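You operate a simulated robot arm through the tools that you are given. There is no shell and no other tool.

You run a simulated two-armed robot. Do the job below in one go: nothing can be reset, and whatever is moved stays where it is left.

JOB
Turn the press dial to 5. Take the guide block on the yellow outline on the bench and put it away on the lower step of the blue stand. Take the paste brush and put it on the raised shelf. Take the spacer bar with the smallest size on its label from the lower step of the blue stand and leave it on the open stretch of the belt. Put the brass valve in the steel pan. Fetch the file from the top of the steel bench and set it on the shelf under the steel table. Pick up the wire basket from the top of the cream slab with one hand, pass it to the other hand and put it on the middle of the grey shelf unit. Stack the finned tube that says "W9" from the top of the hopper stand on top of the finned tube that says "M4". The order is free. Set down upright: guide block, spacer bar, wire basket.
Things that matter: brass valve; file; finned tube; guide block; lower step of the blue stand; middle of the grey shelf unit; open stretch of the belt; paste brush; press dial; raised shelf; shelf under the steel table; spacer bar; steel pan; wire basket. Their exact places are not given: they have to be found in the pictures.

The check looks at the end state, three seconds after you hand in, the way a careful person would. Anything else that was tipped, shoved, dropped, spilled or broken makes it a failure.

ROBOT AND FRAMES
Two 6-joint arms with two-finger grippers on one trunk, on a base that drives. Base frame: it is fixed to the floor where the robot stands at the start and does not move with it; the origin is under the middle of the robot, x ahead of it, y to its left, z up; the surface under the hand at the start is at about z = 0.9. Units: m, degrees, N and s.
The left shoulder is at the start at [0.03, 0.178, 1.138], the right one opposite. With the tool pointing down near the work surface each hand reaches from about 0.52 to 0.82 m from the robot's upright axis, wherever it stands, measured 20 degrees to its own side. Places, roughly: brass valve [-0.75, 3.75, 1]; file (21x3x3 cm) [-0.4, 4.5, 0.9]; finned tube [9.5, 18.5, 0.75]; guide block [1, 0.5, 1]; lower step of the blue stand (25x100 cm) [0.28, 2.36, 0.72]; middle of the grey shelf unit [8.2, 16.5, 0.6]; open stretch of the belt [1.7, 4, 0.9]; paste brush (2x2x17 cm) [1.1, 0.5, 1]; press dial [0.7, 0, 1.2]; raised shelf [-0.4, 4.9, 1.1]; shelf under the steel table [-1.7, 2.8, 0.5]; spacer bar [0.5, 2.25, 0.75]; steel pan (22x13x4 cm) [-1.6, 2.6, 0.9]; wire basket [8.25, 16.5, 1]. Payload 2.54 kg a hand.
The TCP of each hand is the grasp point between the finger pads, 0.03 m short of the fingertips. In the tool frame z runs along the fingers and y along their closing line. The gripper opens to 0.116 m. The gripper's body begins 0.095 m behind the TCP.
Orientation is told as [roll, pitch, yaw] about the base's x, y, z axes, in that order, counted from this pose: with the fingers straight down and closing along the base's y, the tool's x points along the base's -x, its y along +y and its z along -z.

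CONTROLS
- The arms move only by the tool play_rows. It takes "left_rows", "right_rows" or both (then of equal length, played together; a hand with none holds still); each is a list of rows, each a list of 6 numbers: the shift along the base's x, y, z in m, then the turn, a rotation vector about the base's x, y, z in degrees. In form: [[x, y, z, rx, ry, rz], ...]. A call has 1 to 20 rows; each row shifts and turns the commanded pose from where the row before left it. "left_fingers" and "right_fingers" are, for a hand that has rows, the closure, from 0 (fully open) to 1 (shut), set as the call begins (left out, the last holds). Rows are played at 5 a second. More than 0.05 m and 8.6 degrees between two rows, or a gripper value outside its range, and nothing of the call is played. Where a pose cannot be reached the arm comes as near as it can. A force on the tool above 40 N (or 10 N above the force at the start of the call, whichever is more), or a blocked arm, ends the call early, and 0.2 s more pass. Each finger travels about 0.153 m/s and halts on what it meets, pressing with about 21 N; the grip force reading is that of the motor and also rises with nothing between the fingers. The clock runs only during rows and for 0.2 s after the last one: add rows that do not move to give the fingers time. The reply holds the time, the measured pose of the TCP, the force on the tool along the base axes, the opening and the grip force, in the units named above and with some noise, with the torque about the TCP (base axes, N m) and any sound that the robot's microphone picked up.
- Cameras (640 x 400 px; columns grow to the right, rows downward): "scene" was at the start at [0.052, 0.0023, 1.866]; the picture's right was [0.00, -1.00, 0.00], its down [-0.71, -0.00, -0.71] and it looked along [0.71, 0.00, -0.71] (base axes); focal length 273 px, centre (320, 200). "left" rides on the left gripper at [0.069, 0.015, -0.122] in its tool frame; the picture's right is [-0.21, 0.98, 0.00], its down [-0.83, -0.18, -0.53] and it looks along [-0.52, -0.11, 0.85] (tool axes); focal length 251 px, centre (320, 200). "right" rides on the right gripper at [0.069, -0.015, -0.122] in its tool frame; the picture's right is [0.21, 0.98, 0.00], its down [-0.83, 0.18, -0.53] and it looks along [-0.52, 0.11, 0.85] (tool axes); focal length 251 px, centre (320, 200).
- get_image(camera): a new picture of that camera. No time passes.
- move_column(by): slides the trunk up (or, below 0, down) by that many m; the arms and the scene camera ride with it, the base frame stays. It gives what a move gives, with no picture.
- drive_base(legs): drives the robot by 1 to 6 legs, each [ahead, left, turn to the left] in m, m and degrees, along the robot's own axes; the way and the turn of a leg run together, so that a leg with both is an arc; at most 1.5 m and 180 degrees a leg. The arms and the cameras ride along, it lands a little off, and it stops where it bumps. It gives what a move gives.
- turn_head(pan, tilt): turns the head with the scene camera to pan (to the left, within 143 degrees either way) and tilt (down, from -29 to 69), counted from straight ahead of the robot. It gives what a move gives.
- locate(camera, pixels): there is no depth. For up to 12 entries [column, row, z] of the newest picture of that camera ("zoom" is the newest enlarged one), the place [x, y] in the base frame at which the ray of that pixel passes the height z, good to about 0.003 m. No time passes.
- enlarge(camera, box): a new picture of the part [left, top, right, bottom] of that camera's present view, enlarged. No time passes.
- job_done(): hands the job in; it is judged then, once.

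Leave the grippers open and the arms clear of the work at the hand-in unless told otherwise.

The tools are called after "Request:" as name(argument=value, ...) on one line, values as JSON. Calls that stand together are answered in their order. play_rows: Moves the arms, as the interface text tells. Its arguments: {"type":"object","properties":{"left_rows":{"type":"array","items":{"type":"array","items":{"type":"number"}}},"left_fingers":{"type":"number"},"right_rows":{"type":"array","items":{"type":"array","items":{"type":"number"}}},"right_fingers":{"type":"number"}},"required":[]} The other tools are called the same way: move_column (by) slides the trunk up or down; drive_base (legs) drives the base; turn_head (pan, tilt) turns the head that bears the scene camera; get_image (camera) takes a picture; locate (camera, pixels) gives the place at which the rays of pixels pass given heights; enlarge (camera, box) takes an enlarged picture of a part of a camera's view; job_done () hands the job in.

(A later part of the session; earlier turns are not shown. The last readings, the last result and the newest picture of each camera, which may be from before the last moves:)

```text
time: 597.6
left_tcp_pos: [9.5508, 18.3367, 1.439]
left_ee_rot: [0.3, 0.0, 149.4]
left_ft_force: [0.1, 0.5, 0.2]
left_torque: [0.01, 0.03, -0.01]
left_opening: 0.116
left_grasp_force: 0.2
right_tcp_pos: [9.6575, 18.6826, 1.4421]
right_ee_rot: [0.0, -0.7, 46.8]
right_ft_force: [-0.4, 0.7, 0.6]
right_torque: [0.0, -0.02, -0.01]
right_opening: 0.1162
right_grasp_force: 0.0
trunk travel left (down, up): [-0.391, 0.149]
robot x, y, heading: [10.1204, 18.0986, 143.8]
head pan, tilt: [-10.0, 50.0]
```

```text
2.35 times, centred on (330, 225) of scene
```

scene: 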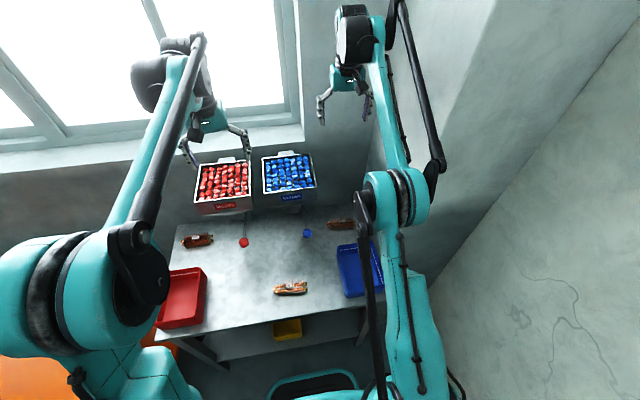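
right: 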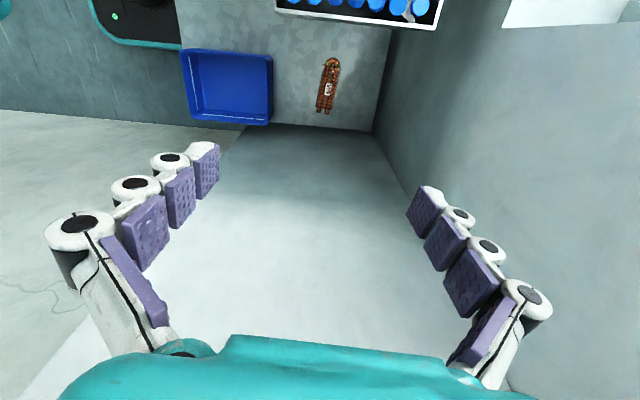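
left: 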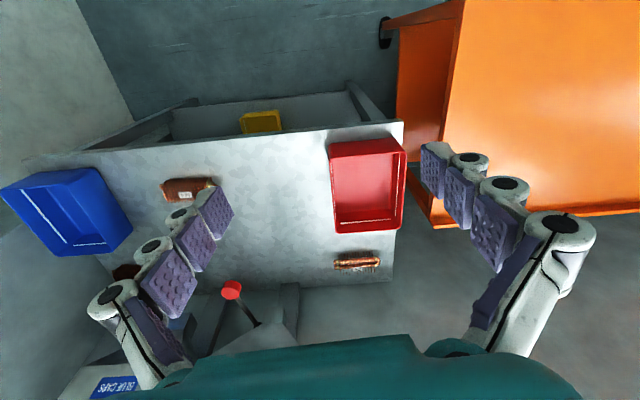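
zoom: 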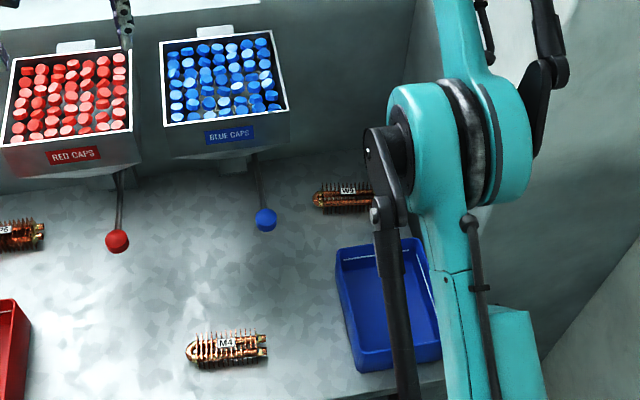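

The hand camera and scene agree on W9's place. I align over it and descend to z = 1.2.

Request:
play_rows(right_rows=[[0.001, 0.018, 0, 0, 0, 0], [0.001, 0.018, 0, 0, 0, 0], [0, 0, -0.04, 0, 0, 0], [0, 0, -0.04, 0, 0, 0], [0, 0, -0.04, 0, 0, 0], [0, 0, -0.04, 0, 0, 0], [0, 0, -0.04, 0, 0, 0], [0, 0, -0.04, 0, 0, 0], [0, 0, 0, 0, 0, 0]], right_fingers=0.2)

Request:
get_image(camera="right")

Request:
enlarge(camera="scene", box=[250, 140, 410, 310])

```text
time: 599.6
left_tcp_pos: [9.5523, 18.337, 1.4386]
left_ee_rot: [0.3, -0.1, 149.3]
left_ft_force: [0.0, 0.4, 0.1]
left_torque: [0.01, 0.01, -0.01]
left_opening: 0.1161
left_grasp_force: 0.0
right_tcp_pos: [9.67, 18.7016, 1.192]
right_ee_rot: [-0.1, -0.7, 46.8]
right_ft_force: [-0.3, 0.1, 0.9]
right_torque: [-0.01, 0.02, 0.01]
right_opening: 0.0926
right_grasp_force: 0.1
right hand out of reach, approached as far as the arm can: row 1, 2
trunk travel left (down, up): [-0.391, 0.149]
robot x, y, heading: [10.1214, 18.1005, 144.3]
head pan, tilt: [-10.0, 50.0]
```

```text
taken
```

right: 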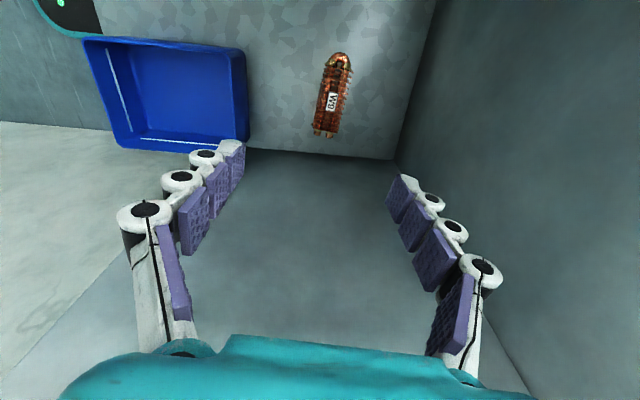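

```text
2.35 times, centred on (330, 225) of scene
```

zoom: 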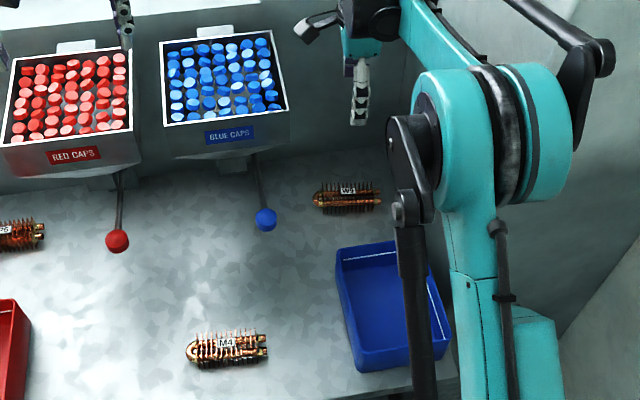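

W9 is 2 cm to the side of the finger axis. I descend to 1.05 while correcting.

Request:
play_rows(right_rows=[[0, 0, -0.04, 0, 0, 0], [0, 0, -0.04, 0, 0, 0], [-0.006, 0.0035, -0.035, 0, 0, 0], [-0.006, 0.0035, -0.03, 0, 0, 0], [-0.0055, 0.0035, 0, 0, 0, 0], [0, 0, 0, 0, 0, 0]])

Request:
get_image(camera="right")

Request:
enlarge(camera="scene", box=[250, 140, 410, 310])

```text
time: 601.0
left_tcp_pos: [9.5516, 18.3359, 1.4383]
left_ee_rot: [0.3, 0.1, 149.2]
left_ft_force: [-0.7, 1.4, 0.1]
left_torque: [0.04, -0.01, -0.01]
left_opening: 0.1159
left_grasp_force: 0.0
right_tcp_pos: [9.6524, 18.7128, 1.0491]
right_ee_rot: [-0.2, -0.7, 46.9]
right_ft_force: [0.0, 0.3, -0.2]
right_torque: [-0.02, 0.0, 0.01]
right_opening: 0.0929
right_grasp_force: 0.1
trunk travel left (down, up): [-0.391, 0.149]
robot x, y, heading: [10.1214, 18.1039, 144.1]
head pan, tilt: [-10.0, 50.0]
```

```text
taken
```

right: 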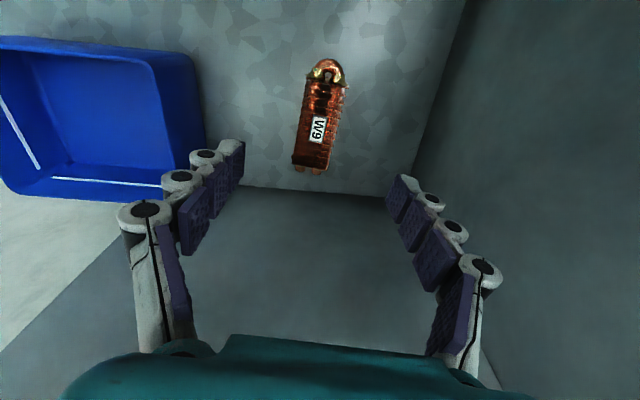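

```text
2.35 times, centred on (330, 225) of scene
```

zoom: 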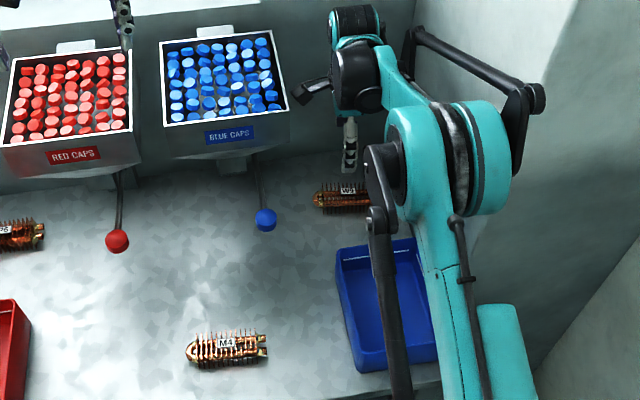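

W9 is centred. I check the blue bin's clearance to the near finger.

Request:
locate(camera="right", pixels=[[193, 58, 0.91], [205, 180, 0.91], [160, 185, 0.91], [320, 123, 0.895], [307, 81, 0.895], [345, 82, 0.895], [293, 163, 0.895], [333, 168, 0.895]])

Request:
enlarge(camera="right", box=[180, 40, 420, 220])

```text
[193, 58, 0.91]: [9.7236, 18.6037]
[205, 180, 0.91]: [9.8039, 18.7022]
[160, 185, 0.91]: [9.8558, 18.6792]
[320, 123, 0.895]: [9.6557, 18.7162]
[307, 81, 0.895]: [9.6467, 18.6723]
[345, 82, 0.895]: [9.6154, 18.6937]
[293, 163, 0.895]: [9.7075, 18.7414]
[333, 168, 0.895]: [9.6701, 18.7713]
```

```text
2.22 times, centred on (300, 130) of right
```

zoom: 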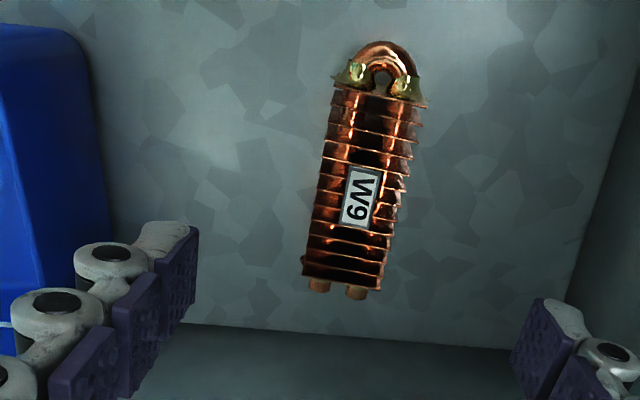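

The bin is 7 cm from the near finger. I turn +3°, shift 5 mm, and descend to 0.905.

Request:
play_rows(right_rows=[[0.003, 0.003, -0.03, 0, 0, 3], [0, 0, -0.03, 0, 0, 0], [0, 0, -0.03, 0, 0, 0], [0, 0, -0.03, 0, 0, 0], [0, 0, -0.024, 0, 0, 0], [0, 0, 0, 0, 0, 0]])

Request:
get_image(camera="right")

Request:
enlarge(camera="scene", box=[310, 150, 410, 270])

```text
time: 602.4
left_tcp_pos: [9.5516, 18.3372, 1.4381]
left_ee_rot: [0.3, 0.1, 149.3]
left_ft_force: [-0.2, 0.3, 0.2]
left_torque: [0.0, 0.01, 0.04]
left_opening: 0.1162
left_grasp_force: 0.1
right_tcp_pos: [9.6671, 18.7075, 0.9175]
right_ee_rot: [-0.1, -0.7, 49.8]
right_ft_force: [0.4, 0.8, 0.7]
right_torque: [-0.03, 0.01, -0.01]
right_opening: 0.0928
right_grasp_force: 0.1
right hand out of reach, approached as far as the arm can: row 4, 5
trunk travel left (down, up): [-0.391, 0.149]
robot x, y, heading: [10.1198, 18.0984, 144.1]
head pan, tilt: [-10.0, 50.0]
```

```text
taken
```

right: 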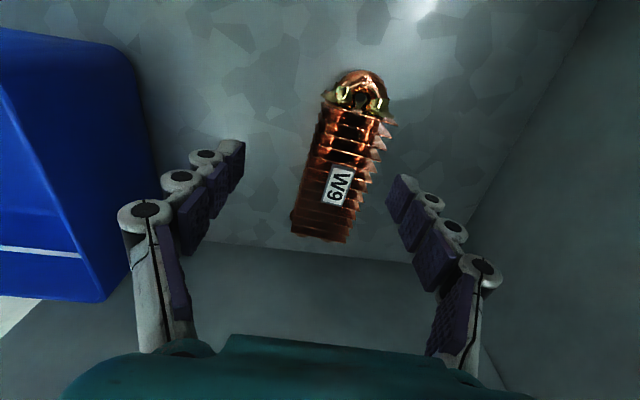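

```text
3.33 times, centred on (360, 210) of scene
```

zoom: 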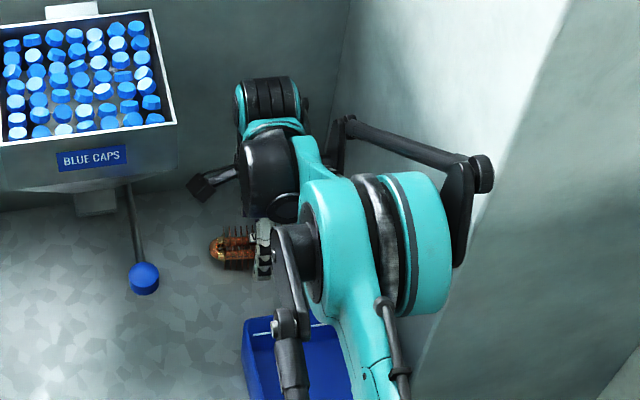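

The reach limit pulled the hand back a bit. I raise the arm 5 cm, re-centre, and lower the trunk 6 cm instead.

Request:
play_rows(right_rows=[[0, 0, 0.025, 0, 0, 0], [-0.006, 0.005, 0.025, 0, 0, 0], [-0.006, 0.005, 0, 0, 0, 0], [0, 0, 0, 0, 0, 0]])

Request:
move_column(by=-0.06)

Request:
get_image(camera="right")

```text
time: 603.4
left_tcp_pos: [9.5528, 18.3368, 1.4386]
left_ee_rot: [0.3, 0.0, 149.3]
left_ft_force: [-0.3, -0.9, 0.0]
left_torque: [0.01, 0.03, 0.04]
left_opening: 0.1159
left_grasp_force: 0.0
right_tcp_pos: [9.6548, 18.7176, 0.9688]
right_ee_rot: [-0.2, -0.7, 49.8]
right_ft_force: [-0.4, 0.0, -0.3]
right_torque: [0.0, 0.02, -0.01]
right_opening: 0.0928
right_grasp_force: 0.0
trunk travel left (down, up): [-0.391, 0.149]
robot x, y, heading: [10.1181, 18.1027, 143.9]
head pan, tilt: [-10.0, 50.0]
```

```text
time: 604.4
left_tcp_pos: [9.5507, 18.3358, 1.3798]
left_ee_rot: [0.3, 0.0, 149.3]
left_ft_force: [0.4, -0.2, -0.1]
left_torque: [0.01, 0.03, -0.04]
left_opening: 0.1158
left_grasp_force: 0.1
right_tcp_pos: [9.6547, 18.7171, 0.9066]
right_ee_rot: [-0.1, -0.6, 49.9]
right_ft_force: [-1.2, -0.5, -0.5]
right_torque: [0.01, 0.01, 0.0]
right_opening: 0.0928
right_grasp_force: 0.1
trunk travel left (down, up): [-0.331, 0.209]
robot x, y, heading: [10.12, 18.098, 144.3]
head pan, tilt: [-10.0, 50.0]
```

```text
taken
```

right: 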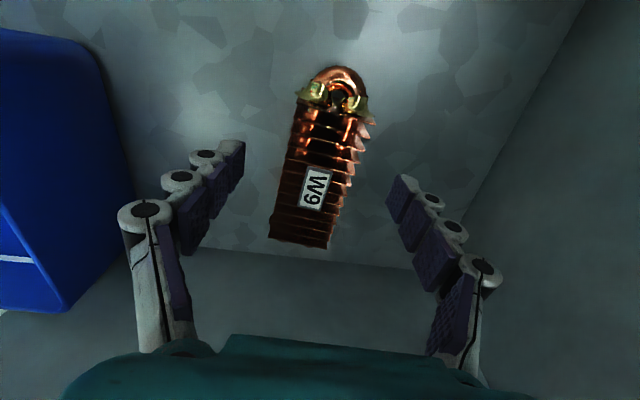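

Aligned, with the axis parallel to the hand. I shift 8 mm along the tube and lower with the trunk in small steps until the tips are near the stand top.

Request:
play_rows(right_rows=[[-0.005, -0.006, 0, 0, 0, 0], [0, 0, 0, 0, 0, 0]])

Request:
move_column(by=-0.012)

Request:
move_column(by=-0.006)

Request:
get_image(camera="right")

```text
time: 605.0
left_tcp_pos: [9.5517, 18.3348, 1.3786]
left_ee_rot: [0.3, 0.0, 149.3]
left_ft_force: [0.5, 1.0, 0.1]
left_torque: [0.01, 0.04, 0.01]
left_opening: 0.1162
left_grasp_force: 0.1
right_tcp_pos: [9.6488, 18.711, 0.9091]
right_ee_rot: [0.0, -0.6, 50.0]
right_ft_force: [-0.3, -0.6, 0.9]
right_torque: [0.01, 0.02, -0.03]
right_opening: 0.0927
right_grasp_force: 0.1
trunk travel left (down, up): [-0.331, 0.209]
robot x, y, heading: [10.1181, 18.0977, 144.1]
head pan, tilt: [-10.0, 50.0]
```

```text
time: 605.6
left_tcp_pos: [9.5523, 18.3356, 1.3667]
left_ee_rot: [0.4, 0.1, 149.3]
left_ft_force: [0.7, -0.2, 1.0]
left_torque: [0.03, -0.01, -0.01]
left_opening: 0.1161
left_grasp_force: 0.0
right_tcp_pos: [9.648, 18.7108, 0.8963]
right_ee_rot: [-0.1, -0.7, 49.8]
right_ft_force: [0.9, -0.1, -0.3]
right_torque: [0.01, 0.01, 0.01]
right_opening: 0.0929
right_grasp_force: 0.0
trunk travel left (down, up): [-0.319, 0.221]
robot x, y, heading: [10.1176, 18.101, 143.8]
head pan, tilt: [-10.0, 50.0]
```

```text
time: 606.1
left_tcp_pos: [9.5524, 18.3365, 1.361]
left_ee_rot: [0.1, 0.0, 149.3]
left_ft_force: [0.4, 0.0, 0.1]
left_torque: [0.03, 0.02, 0.0]
left_opening: 0.116
left_grasp_force: 0.0
right_tcp_pos: [9.6484, 18.7112, 0.8902]
right_ee_rot: [-0.2, -0.7, 49.9]
right_ft_force: [-0.8, 0.2, -0.1]
right_torque: [0.01, 0.04, 0.01]
right_opening: 0.0925
right_grasp_force: 0.1
trunk travel left (down, up): [-0.313, 0.227]
robot x, y, heading: [10.1202, 18.0951, 143.8]
head pan, tilt: [-10.0, 50.0]
```

```text
taken
```

right: 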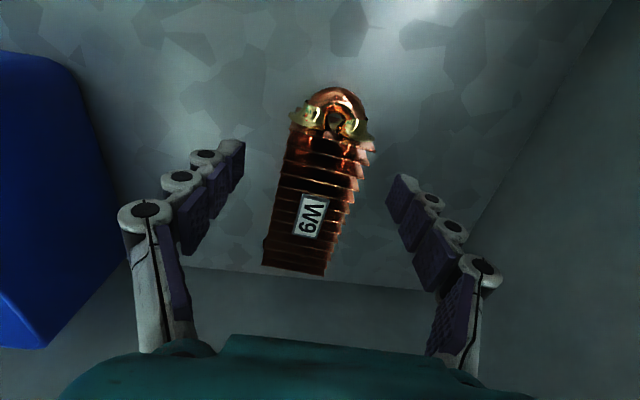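

The tips reach 3.5 cm below W9's top. Closing.

Request:
play_rows(right_rows=[[0, 0, 0, 0, 0, 0], [0, 0, 0, 0, 0, 0], [0, 0, 0, 0, 0, 0]], right_fingers=1)

Request:
get_image(camera="right")

```text
time: 606.9
left_tcp_pos: [9.552, 18.336, 1.3608]
left_ee_rot: [0.3, -0.1, 149.3]
left_ft_force: [0.2, 0.3, -0.8]
left_torque: [-0.01, -0.02, -0.02]
left_opening: 0.116
left_grasp_force: 0.1
right_tcp_pos: [9.6487, 18.7102, 0.8909]
right_ee_rot: [-0.1, -0.7, 50.0]
right_ft_force: [-1.0, 1.4, 5.1]
right_torque: [0.0, 0.0, 0.12]
right_opening: 0.0435
right_grasp_force: 21.6
trunk travel left (down, up): [-0.313, 0.227]
robot x, y, heading: [10.1211, 18.1034, 144.0]
head pan, tilt: [-10.0, 50.0]
```

```text
taken
```

right: 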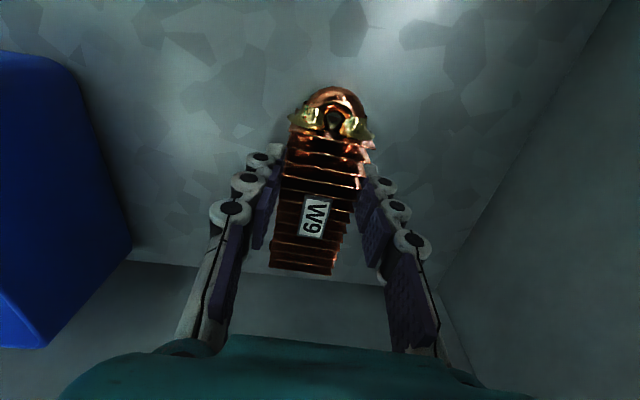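

W9 is gripped (43.5 mm). I lift it straight up 12 cm with the trunk, then back the base 0.25 m to clear the hopper.

Request:
move_column(by=0.12)

Request:
get_image(camera="right")

Request:
drive_base(legs=[[-0.25, 0, 0]])

Request:
get_image(camera="scene")

Request:
get_image(camera="right")

```text
time: 608.4
left_tcp_pos: [9.5505, 18.3364, 1.481]
left_ee_rot: [0.3, 0.2, 149.3]
left_ft_force: [0.6, 0.1, 1.0]
left_torque: [-0.01, -0.02, -0.02]
left_opening: 0.116
left_grasp_force: 0.2
right_tcp_pos: [9.6485, 18.7107, 1.0094]
right_ee_rot: [-0.2, -0.7, 49.9]
right_ft_force: [0.7, -0.4, -2.9]
right_torque: [-0.07, 0.01, 0.01]
right_opening: 0.0438
right_grasp_force: 21.3
trunk travel left (down, up): [-0.433, 0.107]
robot x, y, heading: [10.1184, 18.0976, 144.2]
head pan, tilt: [-10.0, 50.0]
```

```text
taken
```

right: 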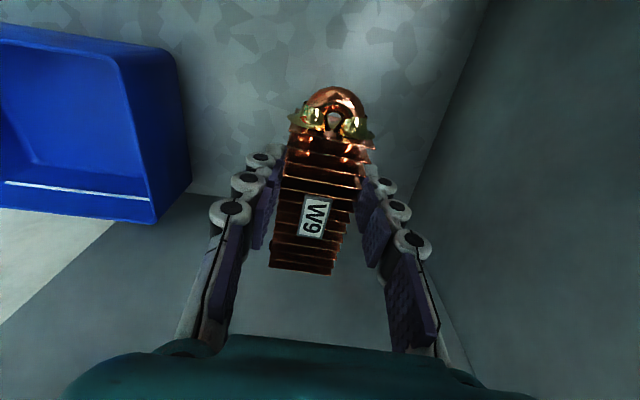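

```text
time: 610.2
left_tcp_pos: [9.7543, 18.1892, 1.4814]
left_ee_rot: [0.3, 0.1, 149.3]
left_ft_force: [-0.5, 0.6, 0.1]
left_torque: [-0.02, 0.0, 0.02]
left_opening: 0.116
left_grasp_force: 0.1
right_tcp_pos: [9.8529, 18.5632, 1.0103]
right_ee_rot: [-0.2, -0.7, 49.9]
right_ft_force: [0.4, 0.5, -3.9]
right_torque: [-0.06, 0.04, -0.01]
right_opening: 0.0437
right_grasp_force: 21.3
trunk travel left (down, up): [-0.433, 0.107]
robot x, y, heading: [10.3244, 17.9526, 144.1]
head pan, tilt: [-10.0, 50.0]
```

```text
taken
```

scene: 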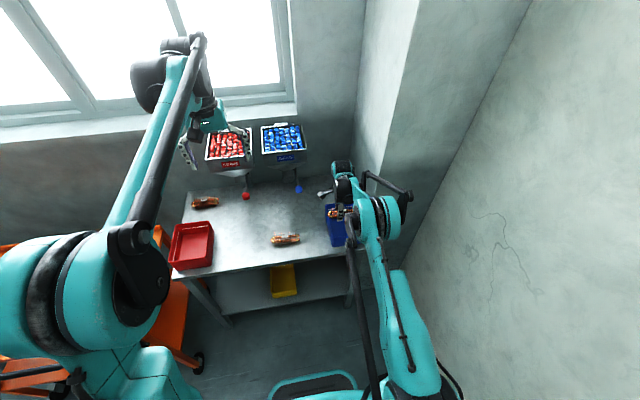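

```text
taken
```

right: 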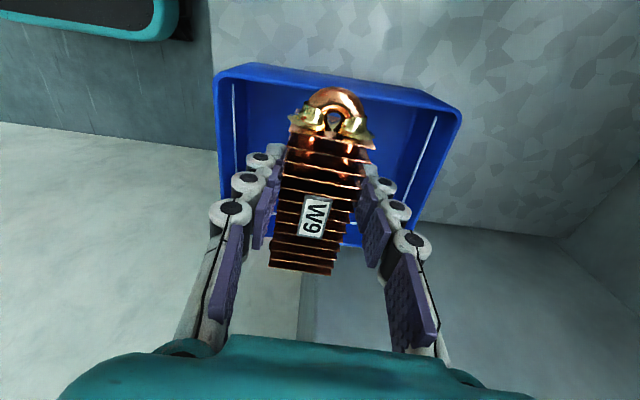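

W9 is clear above the blue bin. I move the left hand further left. Then I bring W9 toward me and left, keeping clear of the lever, to in front of M4.

Request:
play_rows(left_rows=[[-0.027, -0.037, 0, 0, 0, 0], [-0.027, -0.037, 0, 0, 0, 0], [-0.027, -0.037, 0, 0, 0, 0], [0, 0, 0, 0, 0, 0]])

Request:
play_rows(right_rows=[[0.027, -0.0196, 0.005, 0, 0, 0], [0.027, -0.0196, 0.005, 0, 0, 0], [0.027, -0.0196, 0, 0, 0, 0], [-0.0237, -0.0326, 0, 0, 0, 0], [-0.0237, -0.0326, 0, 0, 0, 0], [-0.0237, -0.0326, 0, 0, 0, 0], [-0.0237, -0.0326, 0, 0, 0, 0], [-0.0237, -0.0326, 0, 0, 0, 0], [-0.0237, -0.0326, 0, 0, 0, 0], [0, 0, 0, 0, 0, 0]])

Request:
get_image(camera="right")

Request:
get_image(camera="scene")

```text
time: 611.2
left_tcp_pos: [9.6732, 18.0784, 1.4808]
left_ee_rot: [0.4, -0.1, 149.3]
left_ft_force: [0.8, -0.2, -0.3]
left_torque: [0.0, -0.01, -0.01]
left_opening: 0.1161
left_grasp_force: 0.1
right_tcp_pos: [9.8538, 18.5647, 1.0105]
right_ee_rot: [0.0, -0.5, 49.8]
right_ft_force: [1.2, 0.3, -3.1]
right_torque: [-0.08, 0.02, -0.02]
right_opening: 0.0433
right_grasp_force: 20.5
trunk travel left (down, up): [-0.433, 0.107]
robot x, y, heading: [10.3249, 17.951, 144.3]
head pan, tilt: [-10.0, 50.0]
```

```text
time: 613.4
left_tcp_pos: [9.6734, 18.079, 1.4819]
left_ee_rot: [0.4, 0.0, 149.4]
left_ft_force: [0.7, 0.5, 0.0]
left_torque: [-0.01, -0.02, -0.01]
left_opening: 0.1159
left_grasp_force: 0.0
right_tcp_pos: [9.7914, 18.3087, 1.02]
right_ee_rot: [-0.1, -0.6, 49.9]
right_ft_force: [0.8, 0.3, -2.9]
right_torque: [-0.05, 0.04, 0.01]
right_opening: 0.0436
right_grasp_force: 20.6
trunk travel left (down, up): [-0.433, 0.107]
robot x, y, heading: [10.3224, 17.95, 144.2]
head pan, tilt: [-10.0, 50.0]
```

```text
taken
```

right: 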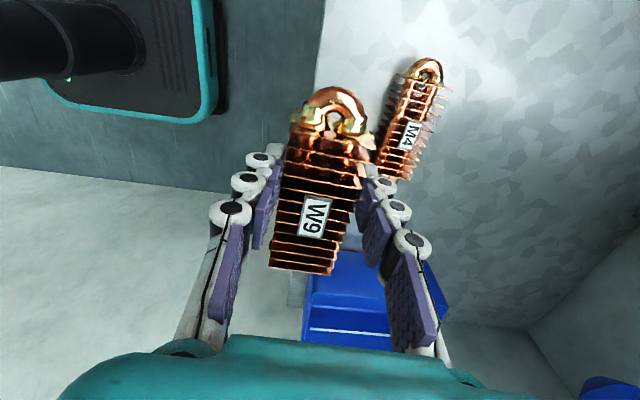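

```text
taken
```

scene: 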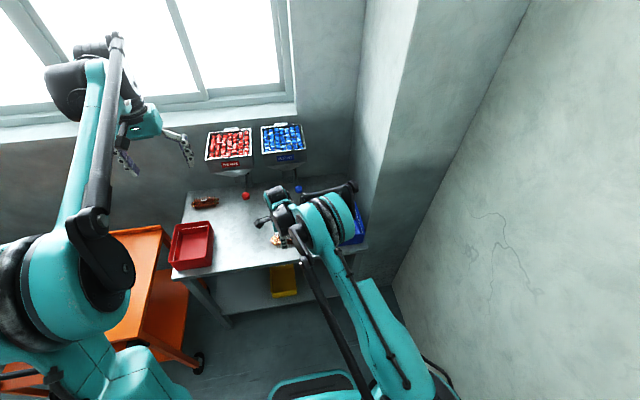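

M4 lies just ahead at a lower level, parallel to W9. I move W9 over M4, (−0.083,+0.041), still 8 cm above.

Request:
play_rows(right_rows=[[-0.028, 0.0138, 0, 0, 0, 0], [-0.028, 0.0138, 0, 0, 0, 0], [-0.0274, 0.0137, 0, 0, 0, 0], [0, 0, 0, 0, 0, 0]])

Request:
get_image(camera="right")

Request:
get_image(camera="scene")

Request:
enlarge(camera="scene", box=[240, 180, 340, 270])

```text
time: 614.4
left_tcp_pos: [9.6724, 18.0782, 1.481]
left_ee_rot: [0.4, 0.0, 149.3]
left_ft_force: [0.1, 0.2, -1.0]
left_torque: [0.0, 0.05, -0.02]
left_opening: 0.1158
left_grasp_force: 0.0
right_tcp_pos: [9.709, 18.3501, 1.0206]
right_ee_rot: [0.0, -0.6, 50.0]
right_ft_force: [-0.8, -0.8, -3.2]
right_torque: [-0.04, 0.01, -0.02]
right_opening: 0.0435
right_grasp_force: 20.6
trunk travel left (down, up): [-0.433, 0.107]
robot x, y, heading: [10.3216, 17.9536, 143.9]
head pan, tilt: [-10.0, 50.0]
```

```text
taken
```

right: 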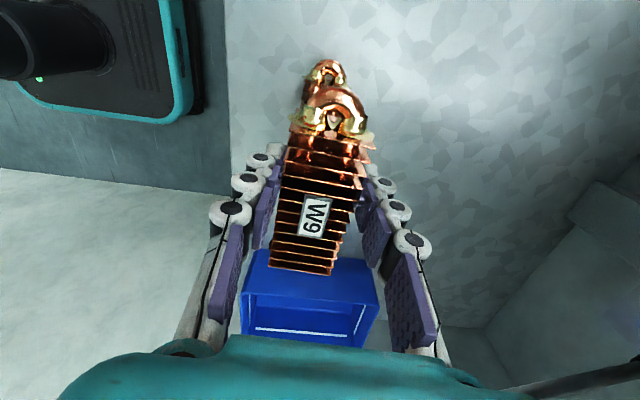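

```text
taken
```

scene: 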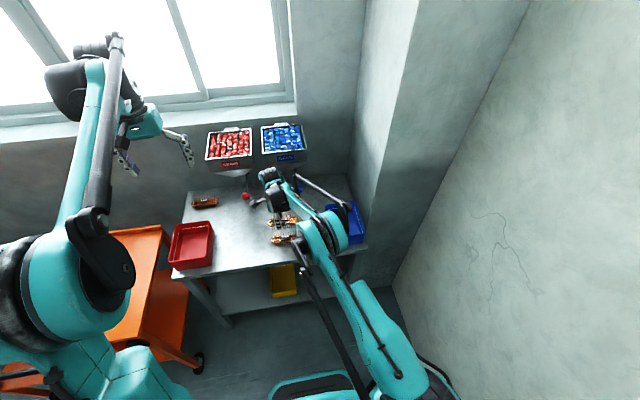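

```text
4.44 times, centred on (290, 225) of scene
```

zoom: 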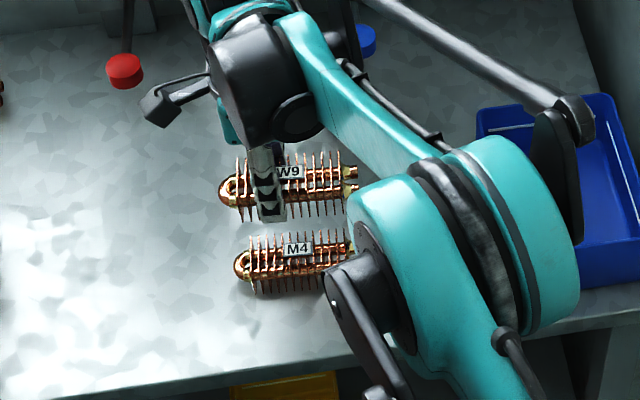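

Request:
locate(camera="zoom", pixels=[[288, 172, 1.03], [298, 250, 0.892], [219, 185, 1.0], [236, 265, 0.872], [357, 179, 1.0]])

Request:
enlarge(camera="right", box=[260, 40, 400, 290])

```text
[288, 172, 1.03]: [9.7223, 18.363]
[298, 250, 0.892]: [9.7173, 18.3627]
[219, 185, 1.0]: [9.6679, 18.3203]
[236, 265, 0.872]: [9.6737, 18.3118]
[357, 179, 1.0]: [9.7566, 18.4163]
```

```text
1.60 times, centred on (330, 165) of right
```

zoom: 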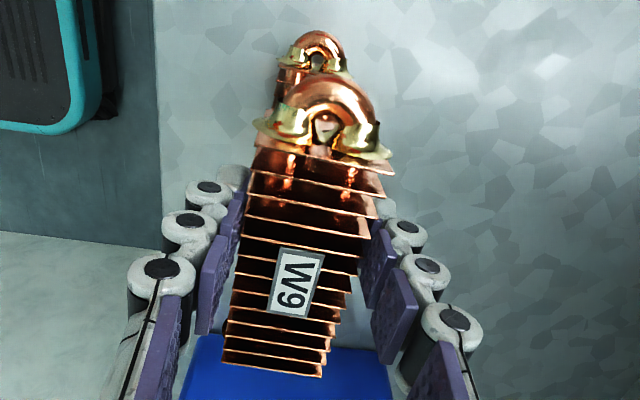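

Both views agree within about 5 mm. I nudge (+2,−3 mm) and lower to 0.955.

Request:
play_rows(right_rows=[[0.002, -0.003, -0.025, 0, 0, 0], [0, 0, -0.025, 0, 0, 0], [0, 0, -0.015, 0, 0, 0], [0, 0, 0, 0, 0, 0]])

Request:
enlarge(camera="scene", box=[250, 190, 330, 260])

Request:
enlarge(camera="right", box=[260, 40, 400, 290])

```text
time: 615.4
left_tcp_pos: [9.6734, 18.0781, 1.4801]
left_ee_rot: [0.2, 0.0, 149.4]
left_ft_force: [0.0, 0.4, -0.3]
left_torque: [0.01, 0.0, 0.02]
left_opening: 0.116
left_grasp_force: 0.1
right_tcp_pos: [9.7358, 18.3394, 0.9728]
right_ee_rot: [-0.1, -0.6, 50.0]
right_ft_force: [-0.4, -0.3, -3.8]
right_torque: [-0.03, 0.02, -0.01]
right_opening: 0.0435
right_grasp_force: 21.0
right hand out of reach, approached as far as the arm can: row 1, 2, 3
trunk travel left (down, up): [-0.433, 0.107]
robot x, y, heading: [10.3232, 17.9519, 143.9]
head pan, tilt: [-10.0, 50.0]
```

```text
5.71 times, centred on (290, 225) of scene
```

zoom: 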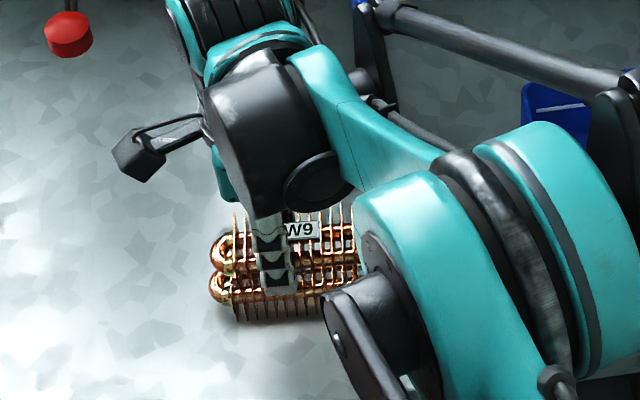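

```text
1.60 times, centred on (330, 165) of right
```

zoom: 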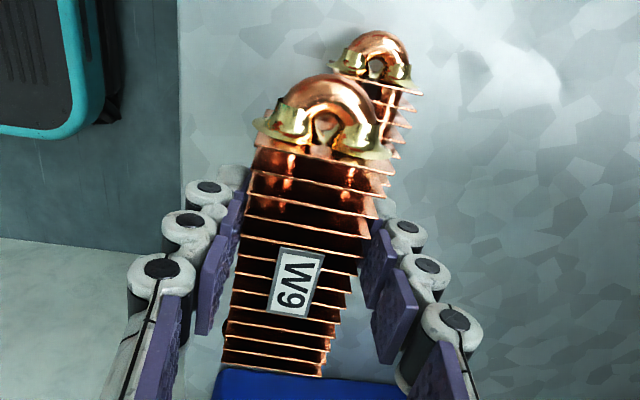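

The arm ran out of reach at this height. I go back up to 1.02 over M4 and use the trunk for the descent.

Request:
play_rows(right_rows=[[-0.006, 0.002, 0.025, 0, 0, 0], [-0.012, 0.0035, 0.022, 0, 0, 0], [-0.0068, 0.0022, 0, 0, 0, 0], [0, 0, 0, 0, 0, 0]])

Request:
move_column(by=-0.05)

Request:
enlarge(camera="right", box=[260, 40, 400, 290])

Request:
get_image(camera="scene")

Request:
enlarge(camera="scene", box=[240, 190, 340, 260])

```text
time: 616.4
left_tcp_pos: [9.6727, 18.0775, 1.4806]
left_ee_rot: [0.4, -0.1, 149.3]
left_ft_force: [0.7, -0.8, 0.8]
left_torque: [0.02, 0.01, 0.03]
left_opening: 0.1157
left_grasp_force: 0.0
right_tcp_pos: [9.7085, 18.3473, 1.0228]
right_ee_rot: [-0.1, -0.7, 49.9]
right_ft_force: [0.6, -0.1, -3.0]
right_torque: [-0.03, 0.06, 0.03]
right_opening: 0.0431
right_grasp_force: 21.4
trunk travel left (down, up): [-0.433, 0.107]
robot x, y, heading: [10.3217, 17.9554, 144.2]
head pan, tilt: [-10.0, 50.0]
```

```text
time: 617.4
left_tcp_pos: [9.6726, 18.0781, 1.4306]
left_ee_rot: [0.3, -0.1, 149.4]
left_ft_force: [-0.6, 0.5, -0.1]
left_torque: [0.0, 0.01, 0.0]
left_opening: 0.1156
left_grasp_force: 0.1
right_tcp_pos: [9.7098, 18.3468, 0.9728]
right_ee_rot: [-0.1, -0.7, 50.0]
right_ft_force: [0.1, -0.6, -3.6]
right_torque: [-0.08, 0.03, 0.01]
right_opening: 0.0434
right_grasp_force: 21.1
trunk travel left (down, up): [-0.383, 0.157]
robot x, y, heading: [10.3265, 17.9506, 144.2]
head pan, tilt: [-10.0, 50.0]
```

```text
1.60 times, centred on (330, 165) of right
```

zoom: 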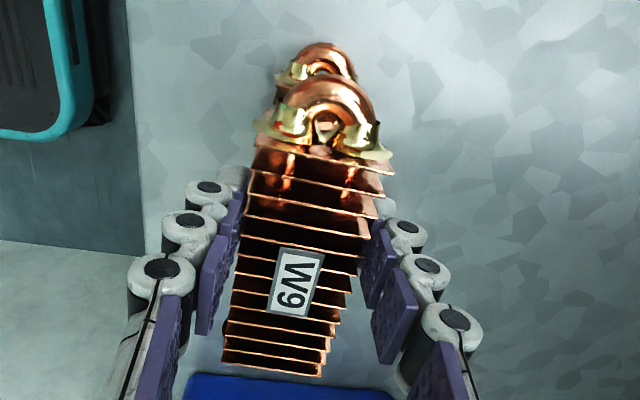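

```text
taken
```

scene: 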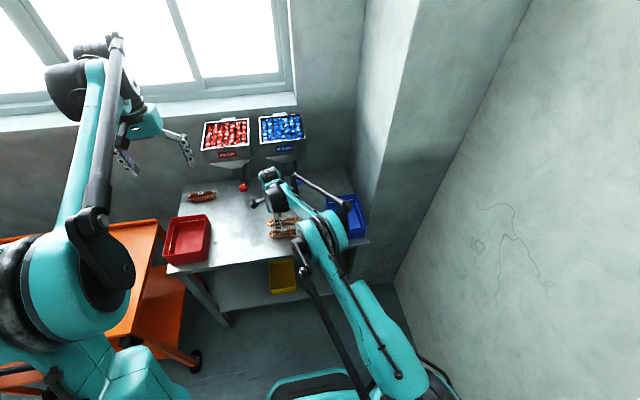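

```text
5.71 times, centred on (290, 225) of scene
```

zoom: 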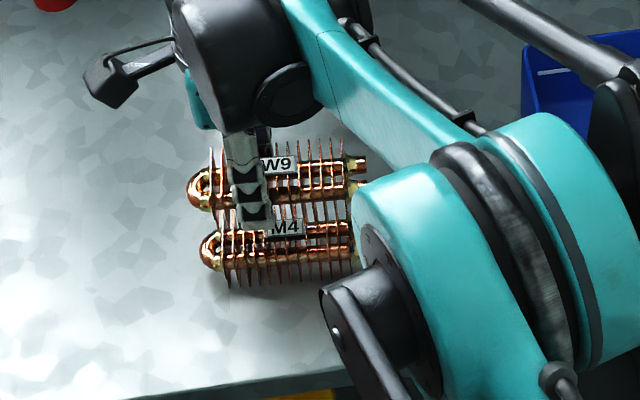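

Request:
locate(camera="zoom", pixels=[[188, 187, 0.953], [201, 250, 0.872], [277, 165, 0.98], [286, 228, 0.893], [205, 150, 0.978], [222, 230, 0.89]])

```text
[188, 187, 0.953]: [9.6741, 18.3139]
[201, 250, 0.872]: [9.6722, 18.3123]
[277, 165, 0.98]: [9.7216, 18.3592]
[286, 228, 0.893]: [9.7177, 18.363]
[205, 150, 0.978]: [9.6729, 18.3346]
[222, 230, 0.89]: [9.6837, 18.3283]
```

Scene measurement says W9 and M4 coincide within 4 mm. I lower with the trunk in decreasing steps.

Request:
move_column(by=-0.02)

Request:
move_column(by=-0.008)

Request:
move_column(by=-0.004)

Request:
enlarge(camera="scene", box=[250, 195, 330, 255])

```text
time: 618.0
left_tcp_pos: [9.673, 18.0779, 1.4103]
left_ee_rot: [0.4, 0.0, 149.3]
left_ft_force: [0.3, -0.5, 0.2]
left_torque: [0.02, 0.01, 0.0]
left_opening: 0.116
left_grasp_force: 0.1
right_tcp_pos: [9.7089, 18.3469, 0.952]
right_ee_rot: [-0.1, -0.7, 49.9]
right_ft_force: [1.0, -0.8, -3.1]
right_torque: [-0.04, 0.05, 0.03]
right_opening: 0.0436
right_grasp_force: 21.2
trunk travel left (down, up): [-0.363, 0.178]
robot x, y, heading: [10.3254, 17.9494, 144.2]
head pan, tilt: [-10.0, 50.0]
```

```text
time: 618.6
left_tcp_pos: [9.6723, 18.0778, 1.4036]
left_ee_rot: [0.2, 0.0, 149.3]
left_ft_force: [-0.4, 0.3, -0.4]
left_torque: [-0.01, 0.0, -0.01]
left_opening: 0.116
left_grasp_force: 0.0
right_tcp_pos: [9.709, 18.3465, 0.9442]
right_ee_rot: [0.0, -0.7, 49.9]
right_ft_force: [-0.2, -0.2, -4.1]
right_torque: [-0.04, 0.04, 0.01]
right_opening: 0.0436
right_grasp_force: 20.4
trunk travel left (down, up): [-0.355, 0.186]
robot x, y, heading: [10.3267, 17.9502, 144.0]
head pan, tilt: [-10.0, 50.0]
```

```text
time: 619.1
left_tcp_pos: [9.6723, 18.078, 1.3983]
left_ee_rot: [0.3, 0.0, 149.2]
left_ft_force: [-0.1, -0.8, -0.1]
left_torque: [-0.02, 0.02, 0.01]
left_opening: 0.1164
left_grasp_force: 0.2
right_tcp_pos: [9.7093, 18.3455, 0.9398]
right_ee_rot: [-0.1, -0.6, 49.8]
right_ft_force: [-0.2, 0.6, -3.2]
right_torque: [-0.01, 0.01, -0.01]
right_opening: 0.0433
right_grasp_force: 20.9
trunk travel left (down, up): [-0.351, 0.19]
robot x, y, heading: [10.3241, 17.9514, 144.1]
head pan, tilt: [-10.0, 50.0]
```

```text
6.67 times, centred on (290, 225) of scene
```

zoom: 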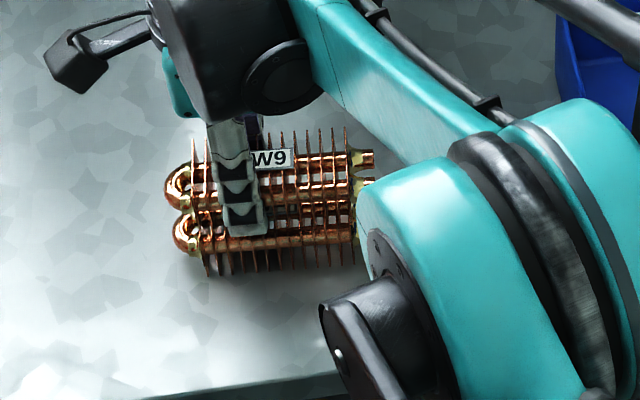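

Still hanging free (−3.2 N). Continue in 2–3 mm steps.

Request:
move_column(by=-0.003)

Request:
move_column(by=-0.003)

Request:
move_column(by=-0.002)

```text
time: 619.6
left_tcp_pos: [9.6727, 18.078, 1.3951]
left_ee_rot: [0.4, 0.0, 149.3]
left_ft_force: [-0.2, -0.6, -0.8]
left_torque: [-0.03, -0.04, -0.02]
left_opening: 0.1161
left_grasp_force: 0.1
right_tcp_pos: [9.7092, 18.3466, 0.9374]
right_ee_rot: [-0.1, -0.7, 49.9]
right_ft_force: [0.2, -0.6, -3.4]
right_torque: [-0.03, 0.03, -0.02]
right_opening: 0.0436
right_grasp_force: 21.2
trunk travel left (down, up): [-0.348, 0.192]
robot x, y, heading: [10.3214, 17.9505, 144.1]
head pan, tilt: [-10.0, 50.0]
```

```text
time: 620.2
left_tcp_pos: [9.6727, 18.0781, 1.3933]
left_ee_rot: [0.3, 0.0, 149.3]
left_ft_force: [0.2, 0.1, -0.3]
left_torque: [-0.02, -0.04, -0.01]
left_opening: 0.1161
left_grasp_force: 0.1
right_tcp_pos: [9.7092, 18.3464, 0.9348]
right_ee_rot: [-0.1, -0.7, 49.9]
right_ft_force: [-0.7, -0.2, 1.5]
right_torque: [0.17, -0.16, 0.0]
right_opening: 0.0433
right_grasp_force: 21.6
trunk travel left (down, up): [-0.344, 0.196]
robot x, y, heading: [10.3217, 17.9531, 143.9]
head pan, tilt: [-10.0, 50.0]
```

```text
time: 620.7
left_tcp_pos: [9.6731, 18.0775, 1.3912]
left_ee_rot: [0.4, 0.0, 149.3]
left_ft_force: [-0.1, 0.4, -1.0]
left_torque: [-0.03, -0.03, -0.02]
left_opening: 0.1159
left_grasp_force: 0.1
right_tcp_pos: [9.7092, 18.3476, 0.9329]
right_ee_rot: [-0.1, -0.7, 49.9]
right_ft_force: [-3.5, 1.8, 13.3]
right_torque: [0.07, 0.15, 0.04]
right_opening: 0.044
right_grasp_force: 21.4
trunk travel left (down, up): [-0.342, 0.198]
robot x, y, heading: [10.3206, 17.9502, 143.8]
head pan, tilt: [-10.0, 50.0]
```

W9 rests on M4 (13 N at TCP 0.933). I ease 1 mm, then open gently and look before lifting.

Request:
move_column(by=0.001)

Request:
play_rows(right_rows=[[0, 0, 0, 0, 0, 0], [0, 0, 0, 0, 0, 0], [0, 0, 0, 0, 0, 0]], right_fingers=0.45)

Request:
get_image(camera="right")

Request:
enlarge(camera="scene", box=[250, 195, 330, 255])

```text
time: 621.2
left_tcp_pos: [9.673, 18.0783, 1.3909]
left_ee_rot: [0.3, 0.0, 149.3]
left_ft_force: [0.9, -0.3, 0.4]
left_torque: [-0.02, -0.02, 0.02]
left_opening: 0.116
left_grasp_force: 0.1
right_tcp_pos: [9.7083, 18.3473, 0.9334]
right_ee_rot: [-0.1, -0.7, 49.9]
right_ft_force: [-1.8, 1.5, 4.2]
right_torque: [-0.03, 0.19, -0.02]
right_opening: 0.0435
right_grasp_force: 20.7
trunk travel left (down, up): [-0.344, 0.196]
robot x, y, heading: [10.3246, 17.9555, 143.9]
head pan, tilt: [-10.0, 50.0]
```

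```text
time: 622.0
left_tcp_pos: [9.6718, 18.0785, 1.3904]
left_ee_rot: [0.4, -0.1, 149.3]
left_ft_force: [0.3, 0.1, -0.2]
left_torque: [0.04, 0.02, -0.06]
left_opening: 0.1158
left_grasp_force: 0.0
right_tcp_pos: [9.7097, 18.3471, 0.9338]
right_ee_rot: [-0.1, -0.7, 50.0]
right_ft_force: [0.2, -0.7, -0.8]
right_torque: [-0.01, 0.02, -0.01]
right_opening: 0.0639
right_grasp_force: 0.1
trunk travel left (down, up): [-0.344, 0.196]
robot x, y, heading: [10.3205, 17.953, 144.3]
head pan, tilt: [-10.0, 50.0]
```

```text
taken
```

right: 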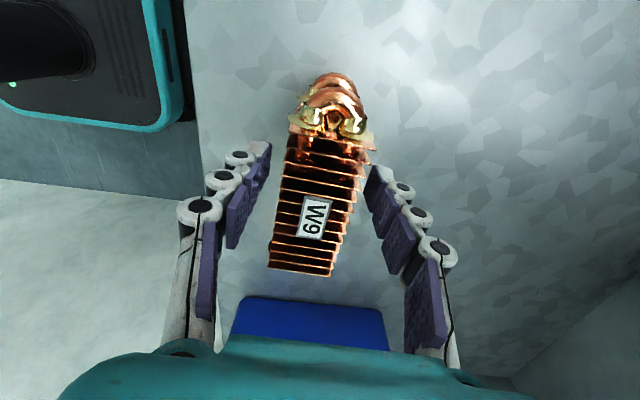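

```text
6.67 times, centred on (290, 225) of scene
```

zoom: 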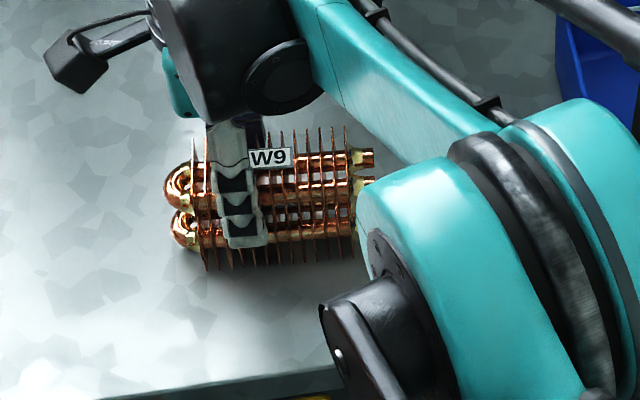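

W9 stays put on M4. I rise straight up with the trunk.

Request:
move_column(by=0.08)

Request:
move_column(by=0.1)

Request:
get_image(camera="right")

Request:
drive_base(legs=[[-0.35, 0, 0]])

Request:
turn_head(pan=0, tilt=40)

Request:
get_image(camera="scene")

Request:
enlarge(camera="scene", box=[250, 170, 410, 290])

```text
time: 623.2
left_tcp_pos: [9.6727, 18.0783, 1.4714]
left_ee_rot: [0.3, 0.1, 149.4]
left_ft_force: [0.2, 0.2, -0.8]
left_torque: [0.05, -0.02, -0.01]
left_opening: 0.116
left_grasp_force: 0.0
right_tcp_pos: [9.7091, 18.3465, 1.0134]
right_ee_rot: [-0.1, -0.7, 49.9]
right_ft_force: [0.2, 0.6, -0.4]
right_torque: [0.01, -0.01, 0.01]
right_opening: 0.0638
right_grasp_force: 0.0
trunk travel left (down, up): [-0.424, 0.116]
robot x, y, heading: [10.3248, 17.9503, 144.1]
head pan, tilt: [-10.0, 50.0]
```

```text
time: 624.5
left_tcp_pos: [9.6728, 18.0774, 1.5712]
left_ee_rot: [0.3, 0.0, 149.1]
left_ft_force: [0.2, -1.1, 0.7]
left_torque: [0.0, 0.0, -0.01]
left_opening: 0.1161
left_grasp_force: 0.1
right_tcp_pos: [9.7091, 18.348, 1.1133]
right_ee_rot: [-0.1, -0.7, 49.9]
right_ft_force: [0.0, 0.0, 0.1]
right_torque: [-0.01, -0.01, -0.03]
right_opening: 0.0638
right_grasp_force: 0.0
trunk travel left (down, up): [-0.524, 0.016]
robot x, y, heading: [10.3204, 17.9508, 144.2]
head pan, tilt: [-10.0, 50.0]
```

```text
taken
```

right: 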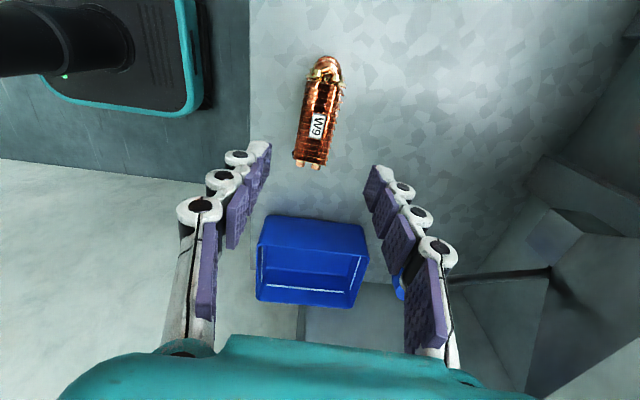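

```text
time: 626.8
left_tcp_pos: [9.959, 17.8706, 1.5714]
left_ee_rot: [0.3, 0.2, 149.3]
left_ft_force: [-1.0, -0.1, 0.0]
left_torque: [0.02, -0.04, -0.04]
left_opening: 0.1158
left_grasp_force: 0.0
right_tcp_pos: [9.9966, 18.1393, 1.1126]
right_ee_rot: [-0.1, -0.7, 49.8]
right_ft_force: [0.7, 0.0, 0.6]
right_torque: [0.01, -0.01, 0.02]
right_opening: 0.0636
right_grasp_force: 0.0
trunk travel left (down, up): [-0.524, 0.016]
robot x, y, heading: [10.6136, 17.7429, 144.3]
head pan, tilt: [-10.0, 50.0]
```

```text
time: 627.5
left_tcp_pos: [9.96, 17.8692, 1.5719]
left_ee_rot: [0.3, 0.0, 149.2]
left_ft_force: [-0.5, -0.1, 0.8]
left_torque: [0.02, 0.05, 0.01]
left_opening: 0.1161
left_grasp_force: 0.0
right_tcp_pos: [9.9976, 18.1389, 1.1142]
right_ee_rot: [-0.1, -0.7, 49.8]
right_ft_force: [-0.2, -0.1, 0.1]
right_torque: [-0.04, 0.02, -0.01]
right_opening: 0.0637
right_grasp_force: 0.0
trunk travel left (down, up): [-0.524, 0.016]
robot x, y, heading: [10.6103, 17.7464, 143.9]
head pan, tilt: [0.0, 40.0]
```

```text
taken
```

scene: 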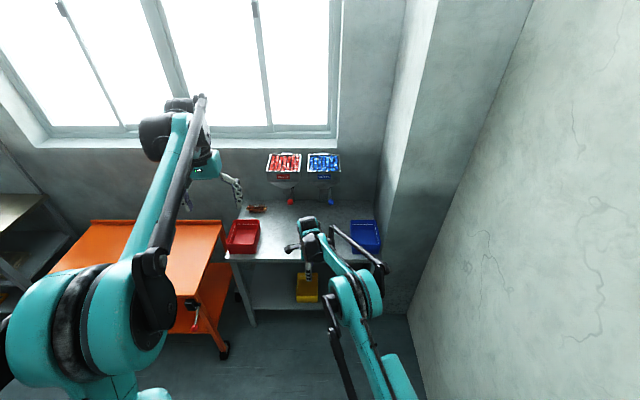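

```text
3.33 times, centred on (330, 230) of scene
```

zoom: 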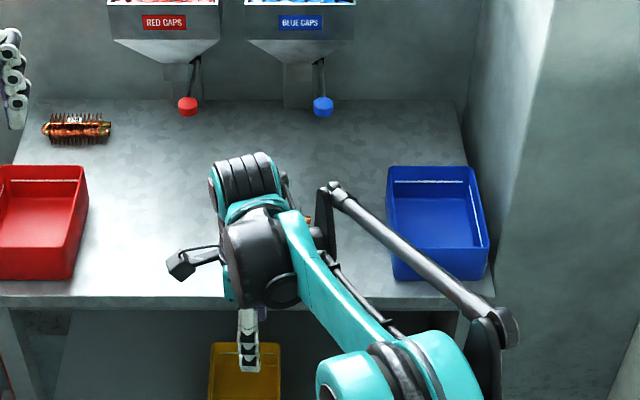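

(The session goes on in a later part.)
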